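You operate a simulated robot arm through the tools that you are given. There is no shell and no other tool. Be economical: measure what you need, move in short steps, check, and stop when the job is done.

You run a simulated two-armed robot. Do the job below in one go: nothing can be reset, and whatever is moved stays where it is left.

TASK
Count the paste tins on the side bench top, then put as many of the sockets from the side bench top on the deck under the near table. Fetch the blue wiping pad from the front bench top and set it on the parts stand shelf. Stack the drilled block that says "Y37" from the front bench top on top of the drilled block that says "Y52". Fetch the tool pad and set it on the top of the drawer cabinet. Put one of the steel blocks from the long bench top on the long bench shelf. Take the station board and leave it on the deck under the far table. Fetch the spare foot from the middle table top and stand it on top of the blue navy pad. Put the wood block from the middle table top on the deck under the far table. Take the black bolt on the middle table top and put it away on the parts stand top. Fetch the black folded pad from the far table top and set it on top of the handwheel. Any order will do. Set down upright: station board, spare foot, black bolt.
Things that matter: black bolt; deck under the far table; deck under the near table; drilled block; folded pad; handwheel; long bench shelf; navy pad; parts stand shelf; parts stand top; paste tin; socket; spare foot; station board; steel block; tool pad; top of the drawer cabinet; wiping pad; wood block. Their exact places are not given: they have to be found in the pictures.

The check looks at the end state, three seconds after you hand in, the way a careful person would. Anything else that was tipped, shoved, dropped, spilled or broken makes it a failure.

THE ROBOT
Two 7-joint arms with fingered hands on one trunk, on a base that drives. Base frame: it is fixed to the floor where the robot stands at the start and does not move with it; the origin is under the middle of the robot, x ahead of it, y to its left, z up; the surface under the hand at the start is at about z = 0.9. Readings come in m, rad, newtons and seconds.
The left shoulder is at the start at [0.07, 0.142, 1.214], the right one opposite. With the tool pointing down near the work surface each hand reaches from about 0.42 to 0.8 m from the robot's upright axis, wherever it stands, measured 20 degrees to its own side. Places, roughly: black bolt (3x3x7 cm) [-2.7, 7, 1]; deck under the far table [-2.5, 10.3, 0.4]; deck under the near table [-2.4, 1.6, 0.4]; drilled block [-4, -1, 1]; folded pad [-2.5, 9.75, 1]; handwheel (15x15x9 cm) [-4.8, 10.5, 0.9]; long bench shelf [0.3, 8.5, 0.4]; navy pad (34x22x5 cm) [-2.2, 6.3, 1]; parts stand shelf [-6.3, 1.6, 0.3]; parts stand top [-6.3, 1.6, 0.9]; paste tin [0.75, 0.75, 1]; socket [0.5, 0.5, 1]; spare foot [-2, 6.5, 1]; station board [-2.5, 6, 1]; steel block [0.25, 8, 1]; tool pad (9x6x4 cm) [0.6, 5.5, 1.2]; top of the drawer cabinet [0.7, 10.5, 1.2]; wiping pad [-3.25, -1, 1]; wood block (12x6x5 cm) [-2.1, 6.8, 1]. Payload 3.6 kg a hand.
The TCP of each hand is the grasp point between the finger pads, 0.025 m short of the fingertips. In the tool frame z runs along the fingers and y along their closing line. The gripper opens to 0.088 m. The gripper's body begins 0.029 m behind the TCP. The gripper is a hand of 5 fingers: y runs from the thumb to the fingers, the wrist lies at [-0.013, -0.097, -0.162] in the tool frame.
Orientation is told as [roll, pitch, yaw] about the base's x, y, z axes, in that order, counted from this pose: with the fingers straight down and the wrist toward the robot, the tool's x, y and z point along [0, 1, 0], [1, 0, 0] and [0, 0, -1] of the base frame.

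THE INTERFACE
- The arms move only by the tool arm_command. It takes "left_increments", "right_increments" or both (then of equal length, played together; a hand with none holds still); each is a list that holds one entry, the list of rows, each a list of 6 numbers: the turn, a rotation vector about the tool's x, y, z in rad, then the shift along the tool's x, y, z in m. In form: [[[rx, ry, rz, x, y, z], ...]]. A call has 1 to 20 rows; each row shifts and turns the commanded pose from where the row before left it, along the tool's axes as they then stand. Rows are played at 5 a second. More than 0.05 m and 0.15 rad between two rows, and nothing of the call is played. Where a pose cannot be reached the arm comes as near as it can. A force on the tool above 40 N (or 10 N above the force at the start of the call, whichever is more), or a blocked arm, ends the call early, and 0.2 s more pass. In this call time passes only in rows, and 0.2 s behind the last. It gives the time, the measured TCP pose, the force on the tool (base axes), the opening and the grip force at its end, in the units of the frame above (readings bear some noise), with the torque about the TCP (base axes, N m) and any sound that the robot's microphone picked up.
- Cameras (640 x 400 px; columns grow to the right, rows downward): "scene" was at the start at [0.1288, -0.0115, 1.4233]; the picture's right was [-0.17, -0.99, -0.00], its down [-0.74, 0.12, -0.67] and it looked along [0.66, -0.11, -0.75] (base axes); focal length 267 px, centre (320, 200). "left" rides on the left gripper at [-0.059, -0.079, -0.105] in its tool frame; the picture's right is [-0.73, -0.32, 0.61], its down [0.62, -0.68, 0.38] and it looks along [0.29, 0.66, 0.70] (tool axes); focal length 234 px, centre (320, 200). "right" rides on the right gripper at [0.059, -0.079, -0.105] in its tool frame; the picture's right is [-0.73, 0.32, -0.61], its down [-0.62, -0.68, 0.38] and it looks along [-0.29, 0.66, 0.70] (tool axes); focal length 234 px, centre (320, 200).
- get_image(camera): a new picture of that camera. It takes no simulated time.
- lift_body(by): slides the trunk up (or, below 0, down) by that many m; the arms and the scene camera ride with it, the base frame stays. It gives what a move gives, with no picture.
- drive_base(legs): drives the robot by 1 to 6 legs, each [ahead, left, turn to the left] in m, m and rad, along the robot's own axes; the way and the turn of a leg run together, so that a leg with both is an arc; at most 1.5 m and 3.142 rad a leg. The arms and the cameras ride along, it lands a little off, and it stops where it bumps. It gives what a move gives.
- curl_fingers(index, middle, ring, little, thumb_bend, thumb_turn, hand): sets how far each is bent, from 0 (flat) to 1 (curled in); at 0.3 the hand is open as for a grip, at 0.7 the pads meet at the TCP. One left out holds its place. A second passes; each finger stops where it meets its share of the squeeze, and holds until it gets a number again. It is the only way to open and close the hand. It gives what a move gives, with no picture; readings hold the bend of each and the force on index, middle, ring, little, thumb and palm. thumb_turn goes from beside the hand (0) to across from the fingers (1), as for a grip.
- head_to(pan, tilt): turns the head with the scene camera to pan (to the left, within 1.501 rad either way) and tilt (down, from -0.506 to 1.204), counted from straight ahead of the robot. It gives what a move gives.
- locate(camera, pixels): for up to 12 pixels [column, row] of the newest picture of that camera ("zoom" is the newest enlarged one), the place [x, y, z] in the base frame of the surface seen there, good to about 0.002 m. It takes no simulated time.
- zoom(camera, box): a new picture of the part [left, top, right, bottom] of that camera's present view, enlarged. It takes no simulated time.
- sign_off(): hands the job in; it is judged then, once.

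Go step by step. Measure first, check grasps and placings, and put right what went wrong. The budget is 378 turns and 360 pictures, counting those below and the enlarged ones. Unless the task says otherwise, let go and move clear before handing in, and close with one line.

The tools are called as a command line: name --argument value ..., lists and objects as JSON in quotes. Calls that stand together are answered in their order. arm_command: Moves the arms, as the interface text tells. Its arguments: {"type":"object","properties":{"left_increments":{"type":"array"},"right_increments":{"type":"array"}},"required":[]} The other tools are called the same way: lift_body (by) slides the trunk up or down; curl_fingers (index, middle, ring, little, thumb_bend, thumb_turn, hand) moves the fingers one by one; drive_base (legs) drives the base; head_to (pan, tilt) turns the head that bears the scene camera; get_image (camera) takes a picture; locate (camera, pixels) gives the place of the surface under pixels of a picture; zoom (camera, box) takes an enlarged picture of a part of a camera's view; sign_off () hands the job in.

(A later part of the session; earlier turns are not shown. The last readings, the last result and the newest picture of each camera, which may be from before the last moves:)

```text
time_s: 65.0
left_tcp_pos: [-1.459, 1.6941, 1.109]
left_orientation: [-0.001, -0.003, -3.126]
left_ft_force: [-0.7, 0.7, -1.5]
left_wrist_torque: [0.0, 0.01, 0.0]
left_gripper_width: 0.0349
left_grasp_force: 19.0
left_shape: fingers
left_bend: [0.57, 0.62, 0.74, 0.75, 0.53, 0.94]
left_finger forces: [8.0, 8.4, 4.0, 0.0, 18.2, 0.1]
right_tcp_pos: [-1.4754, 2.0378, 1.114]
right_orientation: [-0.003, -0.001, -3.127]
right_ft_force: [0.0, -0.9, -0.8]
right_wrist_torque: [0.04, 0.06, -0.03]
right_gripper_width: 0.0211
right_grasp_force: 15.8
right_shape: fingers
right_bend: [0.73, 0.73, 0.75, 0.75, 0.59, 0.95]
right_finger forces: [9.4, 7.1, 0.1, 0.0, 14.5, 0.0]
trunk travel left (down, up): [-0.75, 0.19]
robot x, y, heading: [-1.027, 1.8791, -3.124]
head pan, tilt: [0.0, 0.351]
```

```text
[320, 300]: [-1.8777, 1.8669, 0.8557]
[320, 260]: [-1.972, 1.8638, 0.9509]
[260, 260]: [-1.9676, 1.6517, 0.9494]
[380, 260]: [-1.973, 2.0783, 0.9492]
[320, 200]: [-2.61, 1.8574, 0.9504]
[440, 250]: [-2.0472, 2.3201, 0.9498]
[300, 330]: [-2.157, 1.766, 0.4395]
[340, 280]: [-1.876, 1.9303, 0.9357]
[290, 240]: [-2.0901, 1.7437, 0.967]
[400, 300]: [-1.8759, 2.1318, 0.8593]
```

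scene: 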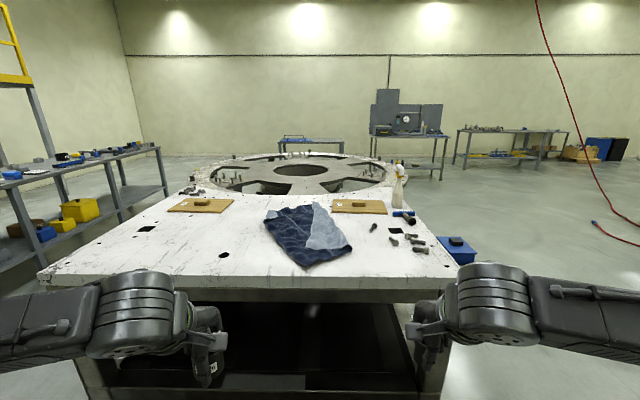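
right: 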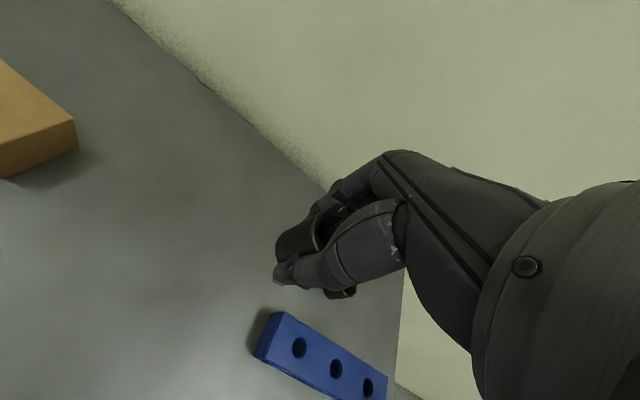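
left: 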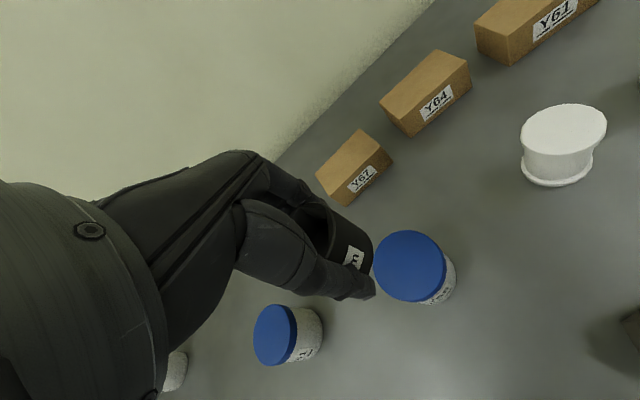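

Table top is at 0.95, deck at 0.44. Lowering in two steps.

lift_body --by -0.3

lift_body --by -0.28

get_image --camera "scene"

locate --camera "scene" --pixels '[[320, 300], [320, 260], [260, 260], [380, 260], [320, 220], [440, 250], [300, 330], [340, 280], [290, 240], [400, 300]]'

```text
time_s: 68.0
left_tcp_pos: [-1.4704, 1.6951, 0.8057]
left_orientation: [0.001, 0.008, -3.125]
left_ft_force: [0.2, 0.2, -2.1]
left_wrist_torque: [0.02, -0.03, 0.05]
left_gripper_width: 0.0348
left_grasp_force: 19.7
left_shape: fingers
left_bend: [0.58, 0.63, 0.74, 0.75, 0.53, 0.93]
left_finger forces: [8.2, 8.7, 3.8, 0.0, 18.7, 0.1]
right_tcp_pos: [-1.4881, 2.0366, 0.8074]
right_orientation: [-0.002, 0.007, -3.127]
right_ft_force: [0.0, 0.4, -1.2]
right_wrist_torque: [-0.02, -0.01, -0.02]
right_gripper_width: 0.0209
right_grasp_force: 15.3
right_shape: fingers
right_bend: [0.73, 0.73, 0.75, 0.75, 0.59, 0.95]
right_finger forces: [9.3, 7.2, 0.0, 0.1, 14.2, 0.0]
trunk travel left (down, up): [-0.45, 0.49]
robot x, y, heading: [-1.0182, 1.8792, -3.13]
head pan, tilt: [0.0, 0.351]
```

```text
time_s: 70.9
left_tcp_pos: [-1.4725, 1.6942, 0.5252]
left_orientation: [0.001, 0.008, -3.126]
left_ft_force: [0.3, 0.0, -1.0]
left_wrist_torque: [0.01, 0.02, -0.02]
left_gripper_width: 0.0352
left_grasp_force: 19.5
left_shape: fingers
left_bend: [0.58, 0.63, 0.74, 0.75, 0.53, 0.93]
left_finger forces: [8.3, 8.8, 3.8, 0.1, 18.6, 0.1]
right_tcp_pos: [-1.4875, 2.0387, 0.5277]
right_orientation: [-0.002, 0.008, -3.127]
right_ft_force: [0.3, -0.5, -0.4]
right_wrist_torque: [0.0, 0.0, 0.01]
right_gripper_width: 0.0209
right_grasp_force: 15.1
right_shape: fingers
right_bend: [0.73, 0.73, 0.75, 0.75, 0.59, 0.95]
right_finger forces: [9.2, 7.3, 0.0, 0.1, 14.3, 0.0]
trunk travel left (down, up): [-0.17, 0.77]
robot x, y, heading: [-1.0232, 1.8712, -3.125]
head pan, tilt: [0.0, 0.351]
```

```text
332 pictures are left
```

scene: 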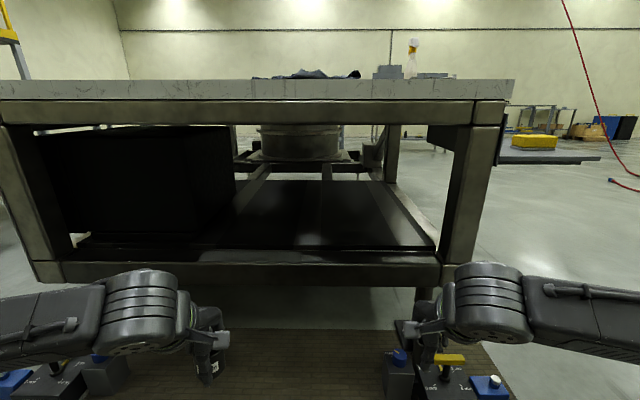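

```text
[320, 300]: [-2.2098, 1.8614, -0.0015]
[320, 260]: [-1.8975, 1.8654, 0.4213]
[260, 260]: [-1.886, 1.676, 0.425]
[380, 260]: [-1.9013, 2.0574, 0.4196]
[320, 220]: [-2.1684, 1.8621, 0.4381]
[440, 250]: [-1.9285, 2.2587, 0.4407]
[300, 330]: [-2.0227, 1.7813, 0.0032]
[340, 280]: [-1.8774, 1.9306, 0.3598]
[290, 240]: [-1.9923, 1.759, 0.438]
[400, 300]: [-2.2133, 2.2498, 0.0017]
```

I'll measure the cabinet side and right leg bounds, plus deck height near the edges.

locate --camera "scene" --pixels '[[225, 180], [195, 235], [235, 205], [230, 245], [450, 200], [442, 240], [300, 235], [380, 225], [250, 235], [320, 120], [100, 200], [420, 230]]'

```text
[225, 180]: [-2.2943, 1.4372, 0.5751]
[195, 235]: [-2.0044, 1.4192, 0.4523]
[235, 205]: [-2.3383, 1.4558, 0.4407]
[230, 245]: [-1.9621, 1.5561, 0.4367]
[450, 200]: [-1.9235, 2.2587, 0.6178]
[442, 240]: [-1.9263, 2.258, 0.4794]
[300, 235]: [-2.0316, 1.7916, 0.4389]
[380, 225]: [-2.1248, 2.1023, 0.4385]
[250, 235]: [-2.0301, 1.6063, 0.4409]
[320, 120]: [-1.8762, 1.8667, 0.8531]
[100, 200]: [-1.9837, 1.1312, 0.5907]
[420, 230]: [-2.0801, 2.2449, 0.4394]
```

Opening spans y 1.44–2.25. Nudging 0.07 toward the middle and driving the hands in under the top.

drive_base --legs '[[0, 0.06, 0], [0.5, 0, 0]]'

head_to --pan 0.0 --tilt 0.6

get_image --camera "scene"

get_image --camera "left"

get_image --camera "right"

```text
time_s: 74.4
left_tcp_pos: [-1.9767, 1.6188, 0.5252]
left_orientation: [0.001, 0.009, -3.117]
left_ft_force: [0.0, 0.3, -1.9]
left_wrist_torque: [-0.01, 0.04, 0.01]
left_gripper_width: 0.0347
left_grasp_force: 20.0
left_shape: fingers
left_bend: [0.58, 0.63, 0.74, 0.75, 0.53, 0.93]
left_finger forces: [8.3, 8.5, 3.7, 0.0, 18.5, 0.1]
right_tcp_pos: [-1.9953, 1.963, 0.5278]
right_orientation: [-0.002, 0.012, -3.117]
right_ft_force: [0.4, -0.2, 0.1]
right_wrist_torque: [0.0, -0.01, -0.02]
right_gripper_width: 0.0208
right_grasp_force: 15.8
right_shape: fingers
right_bend: [0.73, 0.73, 0.75, 0.75, 0.59, 0.95]
right_finger forces: [9.2, 7.2, 0.1, 0.0, 14.3, 0.0]
trunk travel left (down, up): [-0.17, 0.77]
robot x, y, heading: [-1.5278, 1.8069, -3.119]
head pan, tilt: [0.0, 0.351]
```

```text
time_s: 75.2
left_tcp_pos: [-1.976, 1.6187, 0.5224]
left_orientation: [0.0, 0.01, -3.115]
left_ft_force: [0.1, -1.0, -3.3]
left_wrist_torque: [0.0, 0.01, -0.03]
left_gripper_width: 0.0352
left_grasp_force: 19.6
left_shape: fingers
left_bend: [0.58, 0.63, 0.74, 0.75, 0.53, 0.93]
left_finger forces: [8.3, 8.6, 3.8, 0.1, 18.6, 0.0]
right_tcp_pos: [-1.9954, 1.9629, 0.5259]
right_orientation: [-0.001, 0.01, -3.117]
right_ft_force: [-0.2, -0.4, -1.1]
right_wrist_torque: [0.0, -0.03, 0.01]
right_gripper_width: 0.0211
right_grasp_force: 15.7
right_shape: fingers
right_bend: [0.73, 0.73, 0.75, 0.75, 0.59, 0.95]
right_finger forces: [9.3, 7.3, 0.0, 0.1, 14.2, 0.0]
trunk travel left (down, up): [-0.17, 0.77]
robot x, y, heading: [-1.526, 1.8074, -3.121]
head pan, tilt: [0.0, 0.6]
```

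```text
331 pictures are left
```

scene: 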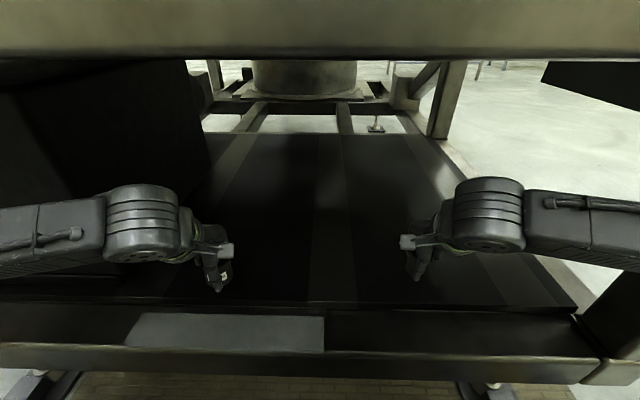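

```text
330 pictures are left
```

left: 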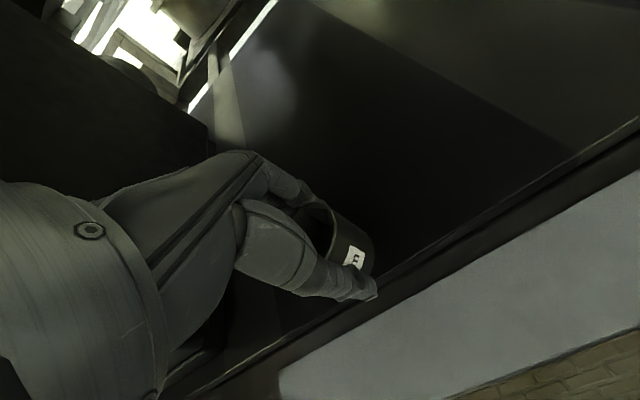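

```text
329 pictures are left
```

right: 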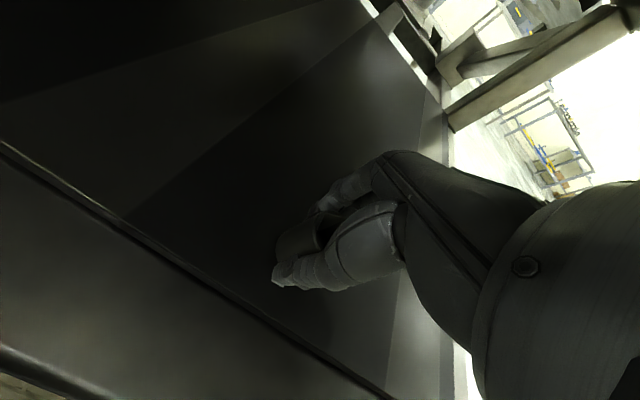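

Hands are under the top, just inside the deck edge. Extending 0.12 forward and lowering toward the deck (target TCP z≈0.473).

arm_command --left_increments '[[[0, 0, 0, 0, 0.04, 0], [0, 0, 0, 0, 0.04, 0], [0, 0, 0, 0, 0.04, 0], [0, 0, 0, 0, 0, 0.02], [0, 0, 0, 0, 0, 0.02], [0, 0, 0, 0, 0, 0.008]]]' --right_increments '[[[0, 0, 0, 0, 0.04, 0], [0, 0, 0, 0, 0.04, 0], [0, 0, 0, 0, 0.04, 0], [0, 0, 0, 0, 0, 0.02], [0, 0, 0, 0, 0, 0.02], [0, 0, 0, 0, 0, 0.01]]]'

get_image --camera "scene"

```text
time_s: 76.6
left_tcp_pos: [-2.0958, 1.6164, 0.4739]
left_orientation: [0.001, 0.01, -3.117]
left_ft_force: [0.8, 0.4, -1.6]
left_wrist_torque: [0.0, 0.01, 0.0]
left_gripper_width: 0.0351
left_grasp_force: 18.9
left_shape: fingers
left_bend: [0.58, 0.63, 0.74, 0.75, 0.53, 0.94]
left_finger forces: [7.9, 8.3, 3.3, 0.1, 17.7, 0.0]
right_tcp_pos: [-2.1152, 1.9592, 0.4739]
right_orientation: [-0.001, 0.01, -3.118]
right_ft_force: [-0.1, 0.3, -0.8]
right_wrist_torque: [0.0, -0.02, -0.02]
right_gripper_width: 0.0209
right_grasp_force: 14.9
right_shape: fingers
right_bend: [0.73, 0.73, 0.75, 0.75, 0.59, 0.95]
right_finger forces: [9.1, 7.1, 0.0, 0.1, 14.0, 0.0]
trunk travel left (down, up): [-0.17, 0.77]
robot x, y, heading: [-1.5252, 1.8053, -3.118]
head pan, tilt: [0.0, 0.6]
```

```text
328 pictures are left
```

scene: 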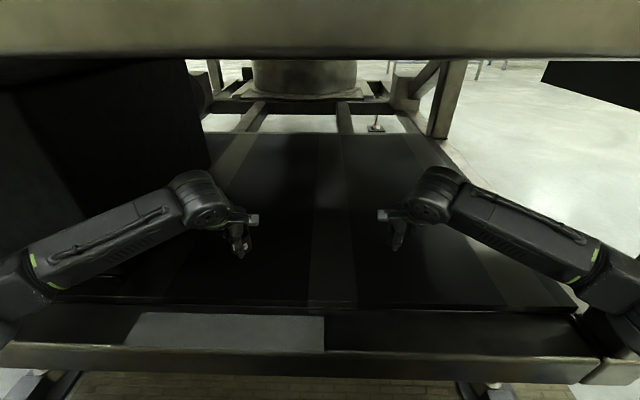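

Lowering last ~6 mm until light contact, then releasing.

arm_command --left_increments '[[[0, 0, 0, 0, 0, 0.003], [0, 0, 0, 0, 0, 0.002]]]' --right_increments '[[[0, 0, 0, 0, 0, 0.003], [0, 0, 0, 0, 0, 0.003]]]'

curl_fingers --hand "left" --index 0.3 --middle 0.3 --ring 0.3 --little 0.3 --thumb_bend 0.3

curl_fingers --hand "right" --index 0.3 --middle 0.3 --ring 0.3 --little 0.3 --thumb_bend 0.3

arm_command --left_increments '[[[0, 0, 0, 0, 0, -0.03], [0, 0, 0, 0, 0, -0.03], [0, 0, 0, 0, -0.04, -0.005], [0, 0, 0, 0, -0.04, 0], [0, 0, 0, 0, -0.04, 0]]]' --right_increments '[[[0, 0, 0, 0, 0, -0.03], [0, 0, 0, 0, 0, -0.03], [0, 0, 0, 0, -0.04, -0.005], [0, 0, 0, 0, -0.04, 0], [0, 0, 0, 0, -0.04, 0]]]'

get_image --camera "scene"

```text
time_s: 77.2
left_tcp_pos: [-2.0952, 1.6163, 0.4691]
left_orientation: [0.0, 0.007, -3.114]
left_ft_force: [0.3, -0.7, 5.7]
left_wrist_torque: [0.02, 0.09, 0.02]
left_gripper_width: 0.0351
left_grasp_force: 20.1
left_shape: fingers
left_bend: [0.58, 0.63, 0.74, 0.75, 0.53, 0.93]
left_finger forces: [8.3, 9.1, 3.6, 0.1, 19.9, 0.0]
right_tcp_pos: [-2.1133, 1.9594, 0.4694]
right_orientation: [-0.002, 0.01, -3.119]
right_ft_force: [-0.2, -0.4, -1.2]
right_wrist_torque: [0.0, -0.01, -0.02]
right_gripper_width: 0.0208
right_grasp_force: 15.1
right_shape: fingers
right_bend: [0.73, 0.73, 0.75, 0.75, 0.59, 0.95]
right_finger forces: [9.1, 7.1, 0.1, 0.0, 14.1, 0.0]
trunk travel left (down, up): [-0.17, 0.77]
robot x, y, heading: [-1.529, 1.807, -3.12]
head pan, tilt: [0.0, 0.6]
```

```text
time_s: 78.2
left_tcp_pos: [-2.0962, 1.6161, 0.4681]
left_orientation: [0.001, 0.006, -3.115]
left_ft_force: [-0.3, -1.0, 0.9]
left_wrist_torque: [-0.01, -0.03, -0.02]
left_gripper_width: 0.0845
left_grasp_force: 0.1
left_shape: fingers
left_bend: [0.3, 0.3, 0.3, 0.3, 0.3, 0.97]
left_finger forces: [0.0, 0.0, 0.0, 0.0, 0.0, 0.0]
right_tcp_pos: [-2.1139, 1.9586, 0.4682]
right_orientation: [-0.002, 0.012, -3.117]
right_ft_force: [0.4, -0.3, -0.9]
right_wrist_torque: [0.01, 0.01, 0.0]
right_gripper_width: 0.0208
right_grasp_force: 15.1
right_shape: fingers
right_bend: [0.73, 0.73, 0.75, 0.75, 0.59, 0.95]
right_finger forces: [9.1, 7.0, 0.0, 0.0, 14.1, 0.1]
trunk travel left (down, up): [-0.17, 0.77]
robot x, y, heading: [-1.5279, 1.8066, -3.118]
head pan, tilt: [0.0, 0.6]
```

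```text
time_s: 79.2
left_tcp_pos: [-2.0961, 1.6172, 0.4686]
left_orientation: [0.001, 0.007, -3.115]
left_ft_force: [-0.5, -0.3, 0.1]
left_wrist_torque: [0.0, -0.04, 0.01]
left_gripper_width: 0.0847
left_grasp_force: 0.0
left_shape: fingers
left_bend: [0.3, 0.3, 0.3, 0.3, 0.3, 0.97]
left_finger forces: [0.0, 0.0, 0.0, 0.1, 0.0, 0.0]
right_tcp_pos: [-2.1137, 1.9582, 0.4685]
right_orientation: [0.0, 0.01, -3.117]
right_ft_force: [0.4, 0.6, 0.1]
right_wrist_torque: [-0.01, -0.02, 0.0]
right_gripper_width: 0.0847
right_grasp_force: 0.0
right_shape: fingers
right_bend: [0.3, 0.3, 0.3, 0.3, 0.3, 0.97]
right_finger forces: [0.1, 0.1, 0.0, 0.0, 0.0, 0.0]
trunk travel left (down, up): [-0.17, 0.77]
robot x, y, heading: [-1.5314, 1.8036, -3.119]
head pan, tilt: [0.0, 0.6]
```

```text
time_s: 80.4
left_tcp_pos: [-1.9757, 1.6179, 0.5359]
left_orientation: [0.001, 0.011, -3.115]
left_ft_force: [0.7, -0.2, 0.0]
left_wrist_torque: [-0.01, -0.03, 0.02]
left_gripper_width: 0.085
left_grasp_force: 0.0
left_shape: fingers
left_bend: [0.3, 0.3, 0.3, 0.3, 0.3, 0.97]
left_finger forces: [0.0, 0.1, 0.0, 0.1, 0.1, 0.1]
right_tcp_pos: [-1.9955, 1.9631, 0.536]
right_orientation: [-0.002, 0.01, -3.118]
right_ft_force: [0.2, -0.1, -1.0]
right_wrist_torque: [0.0, 0.01, 0.01]
right_gripper_width: 0.0846
right_grasp_force: 0.1
right_shape: fingers
right_bend: [0.3, 0.3, 0.3, 0.3, 0.3, 0.97]
right_finger forces: [0.0, 0.0, 0.0, 0.1, 0.0, 0.0]
trunk travel left (down, up): [-0.17, 0.77]
robot x, y, heading: [-1.5256, 1.8047, -3.12]
head pan, tilt: [0.0, 0.6]
```

```text
327 pictures are left
```

scene: 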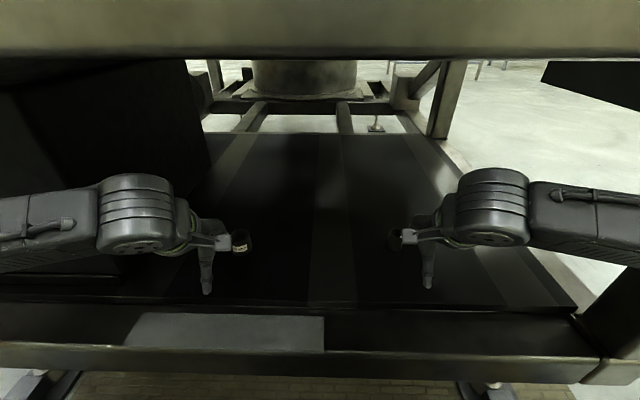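

Both sockets stand on the deck. Backing out, raising, and returning for the third socket at (0.797,-0.583).

drive_base --legs '[[-0.7, 0, 0]]'

lift_body --by 0.38

lift_body --by 0.2

drive_base --legs '[[0, 0, 3.119], [0, -1.08, 0], [0, -1.07, 0], [0.9, 0, 0]]'

get_image --camera "scene"

```text
time_s: 84.2
left_tcp_pos: [-1.2841, 1.6338, 0.534]
left_orientation: [0.0, 0.009, -3.112]
left_ft_force: [0.1, 0.6, 0.0]
left_wrist_torque: [0.01, 0.03, -0.01]
left_gripper_width: 0.0844
left_grasp_force: 0.0
left_shape: fingers
left_bend: [0.3, 0.3, 0.3, 0.3, 0.3, 0.97]
left_finger forces: [0.0, 0.0, 0.1, 0.1, 0.0, 0.0]
right_tcp_pos: [-1.3035, 1.9799, 0.5344]
right_orientation: [-0.003, 0.011, -3.111]
right_ft_force: [-0.3, -0.2, -0.5]
right_wrist_torque: [0.01, -0.03, 0.02]
right_gripper_width: 0.0847
right_grasp_force: 0.1
right_shape: fingers
right_bend: [0.3, 0.3, 0.3, 0.3, 0.3, 0.97]
right_finger forces: [0.0, 0.0, 0.0, 0.1, 0.0, 0.1]
trunk travel left (down, up): [-0.17, 0.77]
robot x, y, heading: [-0.8314, 1.8227, -3.113]
head pan, tilt: [0.0, 0.6]
```

```text
time_s: 87.9
left_tcp_pos: [-1.2827, 1.635, 0.914]
left_orientation: [0.0, 0.009, -3.112]
left_ft_force: [0.6, -0.2, 0.2]
left_wrist_torque: [-0.01, 0.03, -0.01]
left_gripper_width: 0.0846
left_grasp_force: 0.1
left_shape: fingers
left_bend: [0.3, 0.3, 0.3, 0.3, 0.3, 0.97]
left_finger forces: [0.0, 0.1, 0.0, 0.0, 0.0, 0.1]
right_tcp_pos: [-1.3039, 1.9793, 0.9138]
right_orientation: [0.0, 0.011, -3.111]
right_ft_force: [-0.1, -0.2, 0.4]
right_wrist_torque: [-0.02, 0.03, -0.01]
right_gripper_width: 0.0847
right_grasp_force: 0.0
right_shape: fingers
right_bend: [0.3, 0.3, 0.3, 0.3, 0.3, 0.97]
right_finger forces: [0.0, 0.0, 0.0, 0.1, 0.0, 0.1]
trunk travel left (down, up): [-0.55, 0.39]
robot x, y, heading: [-0.8351, 1.8234, -3.118]
head pan, tilt: [0.0, 0.6]
```

```text
time_s: 90.0
left_tcp_pos: [-1.282, 1.6349, 1.1125]
left_orientation: [0.001, 0.009, -3.113]
left_ft_force: [0.0, 0.2, -0.4]
left_wrist_torque: [-0.08, 0.02, -0.01]
left_gripper_width: 0.0846
left_grasp_force: 0.0
left_shape: fingers
left_bend: [0.3, 0.3, 0.3, 0.3, 0.3, 0.97]
left_finger forces: [0.0, 0.0, 0.0, 0.1, 0.1, 0.1]
right_tcp_pos: [-1.3025, 1.979, 1.114]
right_orientation: [-0.001, 0.01, -3.112]
right_ft_force: [0.0, 0.5, 0.4]
right_wrist_torque: [-0.01, 0.02, -0.02]
right_gripper_width: 0.0846
right_grasp_force: 0.0
right_shape: fingers
right_bend: [0.3, 0.3, 0.3, 0.3, 0.3, 0.97]
right_finger forces: [0.0, 0.0, 0.0, 0.0, 0.0, 0.0]
trunk travel left (down, up): [-0.75, 0.19]
robot x, y, heading: [-0.8363, 1.8243, -3.106]
head pan, tilt: [0.0, 0.6]
```

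```text
time_s: 112.2
left_tcp_pos: [0.5598, -0.1018, 1.114]
left_orientation: [-0.001, 0.008, 0.021]
left_ft_force: [-0.6, -0.1, -0.3]
left_wrist_torque: [0.03, -0.01, 0.01]
left_gripper_width: 0.0847
left_grasp_force: 0.1
left_shape: fingers
left_bend: [0.3, 0.3, 0.3, 0.3, 0.3, 0.97]
left_finger forces: [0.1, 0.0, 0.1, 0.0, 0.0, 0.1]
right_tcp_pos: [0.5769, -0.4468, 1.1141]
right_orientation: [-0.003, 0.009, 0.021]
right_ft_force: [0.0, -0.5, -0.7]
right_wrist_torque: [-0.03, 0.0, 0.02]
right_gripper_width: 0.0847
right_grasp_force: 0.1
right_shape: fingers
right_bend: [0.3, 0.3, 0.3, 0.3, 0.3, 0.97]
right_finger forces: [0.1, 0.0, 0.0, 0.0, 0.0, 0.0]
trunk travel left (down, up): [-0.75, 0.19]
robot x, y, heading: [0.1119, -0.2884, 0.02]
head pan, tilt: [0.0, 0.6]
```

```text
326 pictures are left
```

scene: 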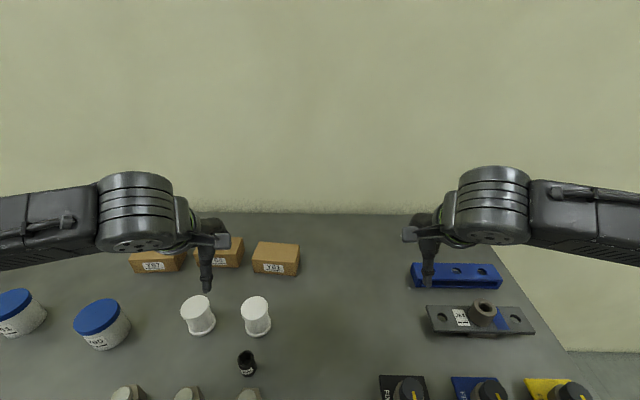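

Robot sits at (0.112,-0.288). Moving the right hand above (0.797,-0.583).

arm_command --right_increments '[[[0, 0, 0, -0.0201, 0.031, 0], [0, 0, 0, -0.0201, 0.031, 0], [0, 0, 0, -0.0201, 0.031, 0], [0, 0, 0, -0.0201, 0.031, 0], [0, 0, 0, -0.0201, 0.031, 0], [0, 0, 0, -0.0201, 0.031, 0], [0, 0, 0, -0.0201, 0.031, 0], [0, 0, 0, 0, 0, 0.04], [0, 0, 0, 0, 0, 0.04]]]'

get_image --camera "right"

get_image --camera "scene"

```text
time_s: 114.2
left_tcp_pos: [0.5597, -0.1019, 1.1127]
left_orientation: [0.0, 0.009, 0.02]
left_ft_force: [-0.5, 0.5, 0.5]
left_wrist_torque: [0.01, -0.02, 0.0]
left_gripper_width: 0.0845
left_grasp_force: 0.1
left_shape: fingers
left_bend: [0.3, 0.3, 0.3, 0.3, 0.3, 0.97]
left_finger forces: [0.0, 0.0, 0.0, 0.1, 0.0, 0.0]
right_tcp_pos: [0.7969, -0.5832, 1.0322]
right_orientation: [0.0, 0.01, 0.02]
right_ft_force: [0.0, 0.0, -0.1]
right_wrist_torque: [-0.02, 0.02, -0.01]
right_gripper_width: 0.0846
right_grasp_force: 0.1
right_shape: fingers
right_bend: [0.3, 0.3, 0.3, 0.3, 0.3, 0.97]
right_finger forces: [0.0, 0.0, 0.1, 0.0, 0.0, 0.1]
trunk travel left (down, up): [-0.75, 0.19]
robot x, y, heading: [0.1096, -0.2855, 0.022]
head pan, tilt: [0.0, 0.6]
```

```text
325 pictures are left
```

right: 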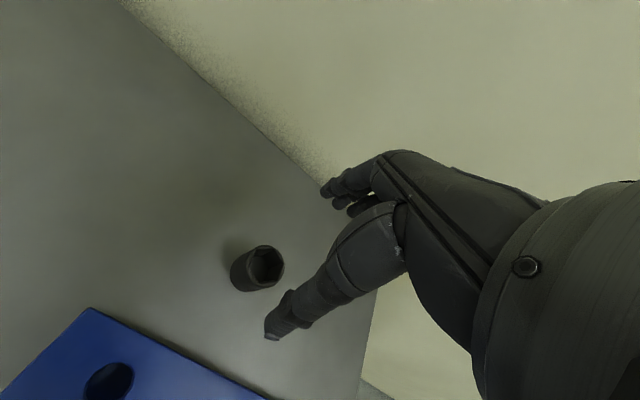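

```text
324 pictures are left
```

scene: 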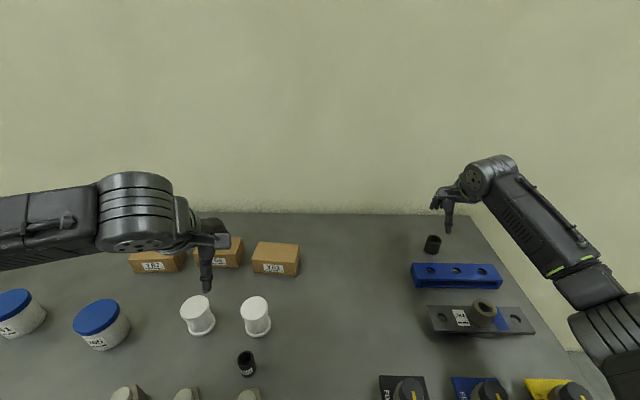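

Alignment (265,262) matches; thumb will clear the rail's rear edge (x≈0.72). Descending and gripping.

arm_command --right_increments '[[[0, 0, 0, 0, 0, 0.035], [0, 0, 0, 0, 0, 0.035], [0, 0, 0, 0, 0, 0.033]]]'

curl_fingers --hand "right" --index 0.75 --middle 0.75 --ring 0.75 --little 0.75 --thumb_bend 0.75

arm_command --right_increments '[[[0, 0, 0, 0, 0, -0.05], [0, 0, 0, 0, 0, -0.05], [0, 0, 0, 0, 0, -0.05], [0, 0, 0, 0, 0, -0.04], [0, 0, 0, 0.01, -0.045, 0], [0, 0, 0, 0.02, -0.045, 0], [0, 0, 0, 0.02, -0.045, 0], [0, 0, 0, 0.02, -0.045, 0], [0, 0, 0, 0.02, -0.045, 0], [0, 0, 0, 0.02, -0.04, 0]]]'

get_image --camera "right"

```text
time_s: 115.0
left_tcp_pos: [0.5601, -0.1024, 1.1143]
left_orientation: [0.001, 0.007, 0.02]
left_ft_force: [0.0, 0.7, 0.6]
left_wrist_torque: [-0.01, 0.02, 0.02]
left_gripper_width: 0.0847
left_grasp_force: 0.0
left_shape: fingers
left_bend: [0.3, 0.3, 0.3, 0.3, 0.3, 0.97]
left_finger forces: [0.0, 0.1, 0.0, 0.0, 0.1, 0.0]
right_tcp_pos: [0.7961, -0.5846, 0.9298]
right_orientation: [-0.002, 0.011, 0.02]
right_ft_force: [-0.1, -0.3, -0.4]
right_wrist_torque: [0.02, 0.04, -0.03]
right_gripper_width: 0.0844
right_grasp_force: 0.1
right_shape: fingers
right_bend: [0.3, 0.3, 0.3, 0.3, 0.3, 0.97]
right_finger forces: [0.0, 0.0, 0.1, 0.0, 0.0, 0.0]
trunk travel left (down, up): [-0.75, 0.19]
robot x, y, heading: [0.1099, -0.2879, 0.016]
head pan, tilt: [0.0, 0.6]
```

```text
time_s: 116.0
left_tcp_pos: [0.5592, -0.1013, 1.1141]
left_orientation: [0.001, 0.008, 0.019]
left_ft_force: [0.2, -0.9, 0.1]
left_wrist_torque: [0.01, -0.02, 0.03]
left_gripper_width: 0.0847
left_grasp_force: 0.0
left_shape: fingers
left_bend: [0.3, 0.3, 0.3, 0.3, 0.3, 0.97]
left_finger forces: [0.0, 0.0, 0.1, 0.0, 0.0, 0.1]
right_tcp_pos: [0.7957, -0.5842, 0.9308]
right_orientation: [-0.002, 0.011, 0.022]
right_ft_force: [-0.3, 1.2, -0.8]
right_wrist_torque: [0.01, 0.01, 0.04]
right_gripper_width: 0.0268
right_grasp_force: 18.6
right_shape: fingers
right_bend: [0.71, 0.63, 0.74, 0.75, 0.57, 0.94]
right_finger forces: [8.6, 8.3, 1.9, 0.0, 17.8, 0.0]
trunk travel left (down, up): [-0.75, 0.19]
robot x, y, heading: [0.1081, -0.2862, 0.02]
head pan, tilt: [0.0, 0.6]
```

```text
time_s: 118.2
left_tcp_pos: [0.5595, -0.1026, 1.1136]
left_orientation: [-0.001, 0.009, 0.021]
left_ft_force: [-0.7, 0.5, 0.0]
left_wrist_torque: [0.03, 0.0, 0.0]
left_gripper_width: 0.0846
left_grasp_force: 0.1
left_shape: fingers
left_bend: [0.3, 0.3, 0.3, 0.3, 0.3, 0.97]
left_finger forces: [0.0, 0.0, 0.0, 0.0, 0.0, 0.0]
right_tcp_pos: [0.5292, -0.4792, 1.1236]
right_orientation: [-0.002, 0.009, 0.023]
right_ft_force: [-0.6, -0.4, -1.5]
right_wrist_torque: [0.04, -0.02, 0.02]
right_gripper_width: 0.0257
right_grasp_force: 18.5
right_shape: fingers
right_bend: [0.72, 0.63, 0.74, 0.75, 0.57, 0.94]
right_finger forces: [9.2, 7.9, 2.5, 0.1, 17.4, 0.0]
trunk travel left (down, up): [-0.75, 0.19]
robot x, y, heading: [0.1091, -0.2868, 0.019]
head pan, tilt: [0.0, 0.6]
```

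```text
323 pictures are left
```

right: 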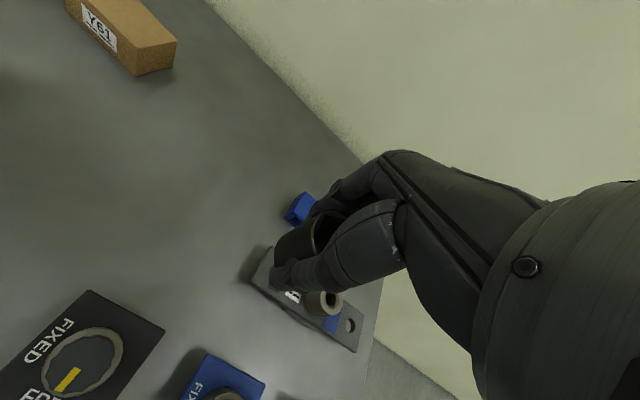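

Third socket held. I'll tuck the left hand, then return to the near-table opening, aiming at the gap between the two placed sockets.

arm_command --left_increments '[[[0, 0, 0, 0.03, -0.02, 0], [0, 0, 0, 0.03, -0.02, 0], [0, 0, 0, 0.03, -0.02, 0], [0, 0, 0, 0.03, 0, 0]]]' --right_increments '[[[0, 0, 0, 0.025, 0.01, 0], [0, 0, 0, 0.025, 0.01, 0], [0, 0, 0, 0.025, 0, 0], [0, 0, 0, 0.015, 0, 0]]]'

drive_base --legs '[[-0.92, 0, 0], [0, 0, 3.122], [0, -1.0, 0], [0, -0.99, 0], [0.2, 0, 0]]'

lift_body --by -0.3

lift_body --by -0.28

get_image --camera "scene"

```text
time_s: 119.2
left_tcp_pos: [0.4947, 0.0184, 1.1148]
left_orientation: [-0.001, 0.009, 0.021]
left_ft_force: [0.3, -0.5, 0.8]
left_wrist_torque: [-0.05, 0.02, -0.02]
left_gripper_width: 0.0845
left_grasp_force: 0.1
left_shape: fingers
left_bend: [0.3, 0.3, 0.3, 0.3, 0.3, 0.97]
left_finger forces: [0.1, 0.0, 0.0, 0.0, 0.0, 0.0]
right_tcp_pos: [0.5491, -0.3866, 1.1215]
right_orientation: [-0.004, 0.011, 0.021]
right_ft_force: [0.1, -0.3, -1.1]
right_wrist_torque: [-0.04, -0.02, 0.01]
right_gripper_width: 0.0259
right_grasp_force: 18.0
right_shape: fingers
right_bend: [0.72, 0.63, 0.74, 0.75, 0.57, 0.94]
right_finger forces: [9.2, 7.9, 2.4, 0.0, 17.4, 0.0]
trunk travel left (down, up): [-0.75, 0.19]
robot x, y, heading: [0.1072, -0.2846, 0.017]
head pan, tilt: [0.0, 0.6]
```

```text
time_s: 142.3
left_tcp_pos: [-1.4408, 1.4087, 1.1152]
left_orientation: [0.0, 0.009, -3.121]
left_ft_force: [0.0, 0.3, 0.4]
left_wrist_torque: [0.02, -0.02, -0.03]
left_gripper_width: 0.0844
left_grasp_force: 0.2
left_shape: fingers
left_bend: [0.3, 0.3, 0.3, 0.3, 0.3, 0.97]
left_finger forces: [0.1, 0.1, 0.1, 0.0, 0.1, 0.0]
right_tcp_pos: [-1.4939, 1.8161, 1.1224]
right_orientation: [-0.002, 0.009, -3.121]
right_ft_force: [-0.1, 0.0, -1.2]
right_wrist_torque: [-0.02, 0.01, 0.0]
right_gripper_width: 0.0251
right_grasp_force: 18.1
right_shape: fingers
right_bend: [0.72, 0.63, 0.75, 0.75, 0.57, 0.94]
right_finger forces: [9.4, 7.4, 2.2, 0.0, 16.6, 0.0]
trunk travel left (down, up): [-0.75, 0.19]
robot x, y, heading: [-1.0504, 1.7153, -3.118]
head pan, tilt: [0.0, 0.6]
```

```text
time_s: 145.3
left_tcp_pos: [-1.4494, 1.4094, 0.8116]
left_orientation: [-0.002, 0.018, -3.12]
left_ft_force: [-0.1, -0.7, -0.4]
left_wrist_torque: [0.04, 0.0, 0.0]
left_gripper_width: 0.0845
left_grasp_force: 0.0
left_shape: fingers
left_bend: [0.3, 0.3, 0.3, 0.3, 0.3, 0.98]
left_finger forces: [0.1, 0.1, 0.0, 0.0, 0.0, 0.0]
right_tcp_pos: [-1.5036, 1.815, 0.8187]
right_orientation: [-0.002, 0.017, -3.121]
right_ft_force: [-1.1, 0.4, -1.8]
right_wrist_torque: [0.02, -0.02, -0.01]
right_gripper_width: 0.025
right_grasp_force: 18.3
right_shape: fingers
right_bend: [0.73, 0.64, 0.75, 0.75, 0.57, 0.94]
right_finger forces: [8.9, 7.8, 2.1, 0.1, 16.3, 0.0]
trunk travel left (down, up): [-0.45, 0.49]
robot x, y, heading: [-1.0537, 1.7148, -3.117]
head pan, tilt: [0.0, 0.6]
```

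```text
time_s: 148.1
left_tcp_pos: [-1.4505, 1.4098, 0.5319]
left_orientation: [0.0, 0.017, -3.122]
left_ft_force: [-0.6, -0.1, -0.1]
left_wrist_torque: [0.0, 0.02, -0.01]
left_gripper_width: 0.0848
left_grasp_force: 0.1
left_shape: fingers
left_bend: [0.3, 0.3, 0.3, 0.3, 0.3, 0.98]
left_finger forces: [0.0, 0.0, 0.0, 0.1, 0.0, 0.0]
right_tcp_pos: [-1.504, 1.8154, 0.5372]
right_orientation: [-0.002, 0.018, -3.119]
right_ft_force: [-0.6, 0.3, -0.6]
right_wrist_torque: [0.0, 0.03, -0.02]
right_gripper_width: 0.0254
right_grasp_force: 17.5
right_shape: fingers
right_bend: [0.73, 0.64, 0.75, 0.75, 0.57, 0.94]
right_finger forces: [8.9, 7.8, 2.1, 0.0, 16.5, 0.0]
trunk travel left (down, up): [-0.17, 0.77]
robot x, y, heading: [-1.0573, 1.7141, -3.121]
head pan, tilt: [0.0, 0.6]
```

```text
322 pictures are left
```

scene: 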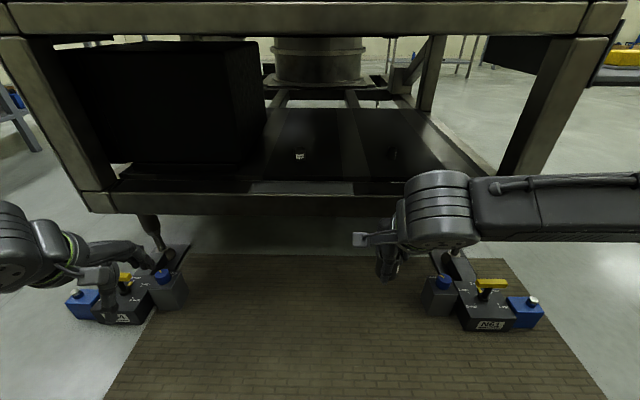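

Sockets visible at (300,155) and (392,150). Checking the floor boxes' clearance for the base before driving in.

locate --camera "scene" --pixels '[[183, 290], [425, 290], [300, 157], [392, 152], [490, 320], [120, 315]]'

```text
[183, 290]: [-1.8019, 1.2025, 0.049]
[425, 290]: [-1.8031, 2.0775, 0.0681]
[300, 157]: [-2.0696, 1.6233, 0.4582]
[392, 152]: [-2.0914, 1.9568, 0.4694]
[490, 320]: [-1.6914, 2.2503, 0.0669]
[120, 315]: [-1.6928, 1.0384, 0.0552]
```

Clear. Driving ahead 0.42, then extending only the right hand.

drive_base --legs '[[0.42, 0, 0]]'

arm_command --right_increments '[[[0, 0, 0, 0, 0.04, 0], [0, 0, 0, 0, 0.04, 0], [0, 0, 0, 0, 0.04, 0], [0, 0, 0, 0, 0, 0.02], [0, 0, 0, 0, 0, 0.02], [0, 0, 0, 0, 0, 0.015]]]'

get_image --camera "scene"

```text
time_s: 150.7
left_tcp_pos: [-1.8806, 1.4057, 0.5327]
left_orientation: [0.0, 0.021, -3.127]
left_ft_force: [-0.1, -0.6, 0.0]
left_wrist_torque: [-0.01, 0.02, 0.01]
left_gripper_width: 0.0848
left_grasp_force: 0.1
left_shape: fingers
left_bend: [0.3, 0.3, 0.3, 0.3, 0.3, 0.98]
left_finger forces: [0.0, 0.0, 0.0, 0.1, 0.0, 0.0]
right_tcp_pos: [-1.9306, 1.8106, 0.5377]
right_orientation: [-0.002, 0.019, -3.128]
right_ft_force: [0.2, -0.5, -1.2]
right_wrist_torque: [-0.01, 0.0, -0.01]
right_gripper_width: 0.0252
right_grasp_force: 17.8
right_shape: fingers
right_bend: [0.73, 0.64, 0.75, 0.75, 0.57, 0.94]
right_finger forces: [8.8, 7.8, 2.1, 0.0, 16.3, 0.1]
trunk travel left (down, up): [-0.17, 0.77]
robot x, y, heading: [-1.4811, 1.7046, -3.125]
head pan, tilt: [0.0, 0.6]
```

```text
time_s: 152.1
left_tcp_pos: [-1.8802, 1.4053, 0.5302]
left_orientation: [0.0, 0.018, -3.127]
left_ft_force: [0.3, -0.6, -0.1]
left_wrist_torque: [-0.02, 0.01, -0.01]
left_gripper_width: 0.0846
left_grasp_force: 0.1
left_shape: fingers
left_bend: [0.3, 0.3, 0.3, 0.3, 0.3, 0.98]
left_finger forces: [0.0, 0.1, 0.1, 0.1, 0.0, 0.0]
right_tcp_pos: [-2.0509, 1.8097, 0.4786]
right_orientation: [-0.001, 0.02, -3.129]
right_ft_force: [-0.4, -0.2, -0.7]
right_wrist_torque: [0.01, 0.06, 0.03]
right_gripper_width: 0.0252
right_grasp_force: 17.1
right_shape: fingers
right_bend: [0.73, 0.64, 0.75, 0.75, 0.57, 0.94]
right_finger forces: [8.8, 7.5, 2.2, 0.0, 16.2, 0.0]
trunk travel left (down, up): [-0.17, 0.77]
robot x, y, heading: [-1.4844, 1.7055, -3.133]
head pan, tilt: [0.0, 0.6]
```

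```text
321 pictures are left
```

scene: 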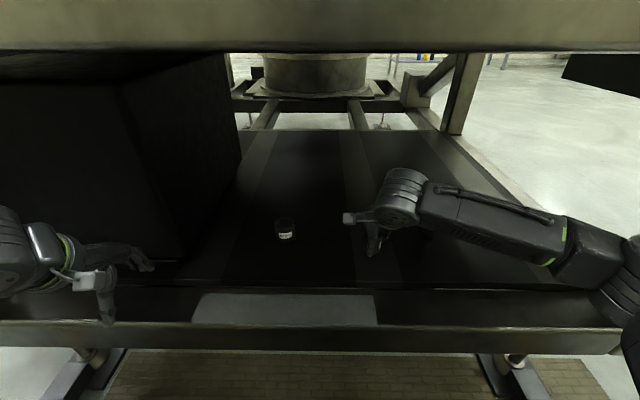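

Lowering the last 9 mm, releasing, withdrawing.

arm_command --right_increments '[[[0, 0, 0, 0, 0, 0.005], [0, 0, 0, 0, 0, 0.004]]]'

curl_fingers --hand "right" --index 0.3 --middle 0.3 --ring 0.3 --little 0.3 --thumb_bend 0.3

arm_command --right_increments '[[[0, 0, 0, 0, 0, -0.03], [0, 0, 0, 0, 0, -0.03], [0, 0, 0, 0, -0.04, -0.005], [0, 0, 0, 0, -0.04, 0], [0, 0, 0, 0, -0.04, 0]]]'

drive_base --legs '[[-0.5, 0, 0]]'

zoom --camera "scene" --box '[240, 80, 480, 230]'

```text
time_s: 152.7
left_tcp_pos: [-1.8804, 1.4041, 0.5293]
left_orientation: [0.001, 0.018, -3.128]
left_ft_force: [0.0, -0.4, 0.1]
left_wrist_torque: [0.01, -0.03, -0.02]
left_gripper_width: 0.0852
left_grasp_force: 0.0
left_shape: fingers
left_bend: [0.3, 0.3, 0.3, 0.3, 0.3, 0.98]
left_finger forces: [0.0, 0.0, 0.0, 0.0, 0.0, 0.0]
right_tcp_pos: [-2.0506, 1.8091, 0.4701]
right_orientation: [-0.002, 0.018, -3.129]
right_ft_force: [-0.6, 0.4, -1.0]
right_wrist_torque: [0.01, 0.04, -0.02]
right_gripper_width: 0.0253
right_grasp_force: 17.1
right_shape: fingers
right_bend: [0.73, 0.64, 0.75, 0.75, 0.57, 0.94]
right_finger forces: [8.8, 7.6, 2.2, 0.0, 16.1, 0.1]
trunk travel left (down, up): [-0.17, 0.77]
robot x, y, heading: [-1.4822, 1.7065, -3.132]
head pan, tilt: [0.0, 0.6]
```

```text
time_s: 153.7
left_tcp_pos: [-1.8797, 1.404, 0.529]
left_orientation: [-0.001, 0.018, -3.125]
left_ft_force: [-0.3, -0.4, 0.0]
left_wrist_torque: [-0.02, 0.04, 0.01]
left_gripper_width: 0.0848
left_grasp_force: 0.1
left_shape: fingers
left_bend: [0.3, 0.3, 0.3, 0.3, 0.3, 0.98]
left_finger forces: [0.0, 0.1, 0.1, 0.0, 0.0, 0.0]
right_tcp_pos: [-2.0491, 1.8113, 0.4698]
right_orientation: [-0.002, 0.019, -3.128]
right_ft_force: [-0.4, -0.2, -0.3]
right_wrist_torque: [0.0, -0.01, 0.01]
right_gripper_width: 0.0846
right_grasp_force: 0.1
right_shape: fingers
right_bend: [0.3, 0.3, 0.3, 0.3, 0.3, 0.97]
right_finger forces: [0.0, 0.0, 0.0, 0.0, 0.0, 0.1]
trunk travel left (down, up): [-0.17, 0.77]
robot x, y, heading: [-1.4803, 1.7041, -3.129]
head pan, tilt: [0.0, 0.6]
```

```text
time_s: 154.9
left_tcp_pos: [-1.8795, 1.4052, 0.529]
left_orientation: [0.0, 0.019, -3.127]
left_ft_force: [-0.7, -1.3, 0.2]
left_wrist_torque: [0.0, -0.01, 0.01]
left_gripper_width: 0.0848
left_grasp_force: 0.0
left_shape: fingers
left_bend: [0.3, 0.3, 0.3, 0.3, 0.3, 0.98]
left_finger forces: [0.0, 0.1, 0.0, 0.0, 0.0, 0.0]
right_tcp_pos: [-1.9313, 1.8113, 0.5365]
right_orientation: [-0.002, 0.02, -3.129]
right_ft_force: [-0.3, 0.0, 0.0]
right_wrist_torque: [0.02, -0.01, -0.01]
right_gripper_width: 0.0848
right_grasp_force: 0.0
right_shape: fingers
right_bend: [0.3, 0.3, 0.3, 0.3, 0.3, 0.97]
right_finger forces: [0.0, 0.0, 0.0, 0.1, 0.1, 0.0]
trunk travel left (down, up): [-0.17, 0.77]
robot x, y, heading: [-1.4824, 1.7072, -3.124]
head pan, tilt: [0.0, 0.6]
```

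```text
time_s: 157.8
left_tcp_pos: [-1.3848, 1.4109, 0.5295]
left_orientation: [0.0, 0.018, -3.129]
left_ft_force: [0.0, 0.1, -0.3]
left_wrist_torque: [0.05, 0.0, 0.0]
left_gripper_width: 0.0848
left_grasp_force: 0.1
left_shape: fingers
left_bend: [0.3, 0.3, 0.3, 0.3, 0.3, 0.98]
left_finger forces: [0.0, 0.0, 0.0, 0.1, 0.0, 0.0]
right_tcp_pos: [-1.4368, 1.8169, 0.5381]
right_orientation: [-0.001, 0.017, -3.129]
right_ft_force: [0.5, 0.3, -0.1]
right_wrist_torque: [-0.01, -0.01, 0.03]
right_gripper_width: 0.0845
right_grasp_force: 0.1
right_shape: fingers
right_bend: [0.3, 0.3, 0.3, 0.3, 0.3, 0.97]
right_finger forces: [0.0, 0.0, 0.0, 0.1, 0.0, 0.0]
trunk travel left (down, up): [-0.17, 0.77]
robot x, y, heading: [-0.9843, 1.7139, -3.125]
head pan, tilt: [0.0, 0.6]
```

```text
2.67 times, centred on (360, 155) of scene
```

zoom: 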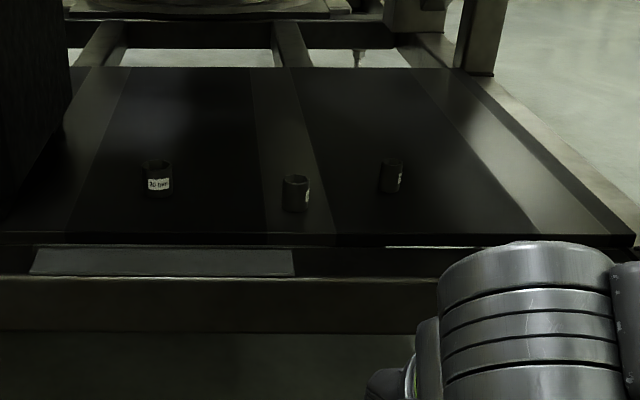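

Three labelled sockets stand on the deck. Next the front bench: raise, move south, and look west/south.

lift_body --by 0.38

lift_body --by 0.2

drive_base --legs '[[0, 0.9, 0], [0, 0.9, 0]]'

head_to --pan 0.35 --tilt 0.35

get_image --camera "scene"

```text
time_s: 161.5
left_tcp_pos: [-1.3886, 1.412, 0.9063]
left_orientation: [0.001, 0.028, -3.129]
left_ft_force: [1.0, 0.4, -0.4]
left_wrist_torque: [0.04, -0.06, 0.01]
left_gripper_width: 0.0851
left_grasp_force: 0.1
left_shape: fingers
left_bend: [0.3, 0.3, 0.3, 0.3, 0.3, 0.98]
left_finger forces: [0.0, 0.1, 0.1, 0.1, 0.0, 0.0]
right_tcp_pos: [-1.4406, 1.817, 0.914]
right_orientation: [-0.002, 0.027, -3.129]
right_ft_force: [-0.2, 0.3, 0.4]
right_wrist_torque: [0.0, -0.03, 0.02]
right_gripper_width: 0.0848
right_grasp_force: 0.0
right_shape: fingers
right_bend: [0.3, 0.3, 0.3, 0.3, 0.3, 0.97]
right_finger forces: [0.0, 0.0, 0.0, 0.0, 0.0, 0.1]
trunk travel left (down, up): [-0.55, 0.39]
robot x, y, heading: [-0.9867, 1.7112, -3.128]
head pan, tilt: [0.0, 0.6]
```

```text
time_s: 163.7
left_tcp_pos: [-1.3897, 1.4107, 1.1056]
left_orientation: [0.001, 0.027, -3.128]
left_ft_force: [0.1, -0.5, -0.1]
left_wrist_torque: [0.02, -0.01, -0.01]
left_gripper_width: 0.085
left_grasp_force: 0.1
left_shape: fingers
left_bend: [0.3, 0.3, 0.3, 0.3, 0.3, 0.98]
left_finger forces: [0.0, 0.0, 0.1, 0.1, 0.1, 0.0]
right_tcp_pos: [-1.4404, 1.8175, 1.1139]
right_orientation: [-0.002, 0.024, -3.129]
right_ft_force: [-0.2, -0.5, 0.2]
right_wrist_torque: [-0.05, 0.0, 0.0]
right_gripper_width: 0.0847
right_grasp_force: 0.0
right_shape: fingers
right_bend: [0.3, 0.3, 0.3, 0.3, 0.3, 0.97]
right_finger forces: [0.0, 0.0, 0.1, 0.0, 0.1, 0.0]
trunk travel left (down, up): [-0.75, 0.19]
robot x, y, heading: [-0.9856, 1.7123, -3.126]
head pan, tilt: [0.0, 0.6]
```

```text
time_s: 172.7
left_tcp_pos: [-1.3903, -0.3725, 1.1034]
left_orientation: [0.0, 0.03, 3.135]
left_ft_force: [0.7, -0.4, 0.1]
left_wrist_torque: [-0.01, -0.03, 0.02]
left_gripper_width: 0.0849
left_grasp_force: 0.1
left_shape: fingers
left_bend: [0.3, 0.3, 0.3, 0.3, 0.3, 0.98]
left_finger forces: [0.0, 0.0, 0.1, 0.1, 0.0, 0.0]
right_tcp_pos: [-1.4344, 0.0347, 1.1116]
right_orientation: [-0.001, 0.029, 3.134]
right_ft_force: [-0.6, 0.0, 0.0]
right_wrist_torque: [-0.01, -0.01, -0.02]
right_gripper_width: 0.085
right_grasp_force: 0.0
right_shape: fingers
right_bend: [0.3, 0.3, 0.3, 0.3, 0.3, 0.97]
right_finger forces: [0.0, 0.0, 0.1, 0.0, 0.1, 0.0]
trunk travel left (down, up): [-0.75, 0.19]
robot x, y, heading: [-0.9767, -0.0811, 3.131]
head pan, tilt: [0.0, 0.6]
```

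```text
time_s: 173.6
left_tcp_pos: [-1.3904, -0.3722, 1.1036]
left_orientation: [0.001, 0.026, 3.135]
left_ft_force: [0.8, 0.1, -0.4]
left_wrist_torque: [-0.03, 0.04, 0.01]
left_gripper_width: 0.0848
left_grasp_force: 0.2
left_shape: fingers
left_bend: [0.3, 0.3, 0.3, 0.3, 0.3, 0.98]
left_finger forces: [0.0, 0.1, 0.0, 0.1, 0.0, 0.0]
right_tcp_pos: [-1.4348, 0.0342, 1.1114]
right_orientation: [0.0, 0.029, 3.134]
right_ft_force: [-0.7, -0.3, 0.2]
right_wrist_torque: [0.02, 0.03, 0.01]
right_gripper_width: 0.0849
right_grasp_force: 0.1
right_shape: fingers
right_bend: [0.3, 0.3, 0.3, 0.3, 0.3, 0.97]
right_finger forces: [0.1, 0.1, 0.1, 0.0, 0.1, 0.1]
trunk travel left (down, up): [-0.75, 0.19]
robot x, y, heading: [-0.9834, -0.0795, 3.134]
head pan, tilt: [0.351, 0.351]
```

```text
319 pictures are left
```

scene: 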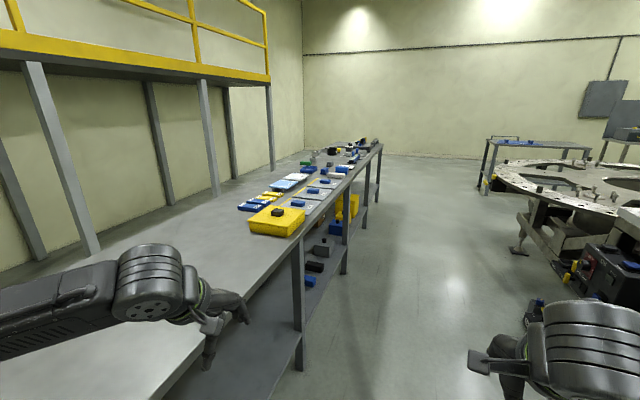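

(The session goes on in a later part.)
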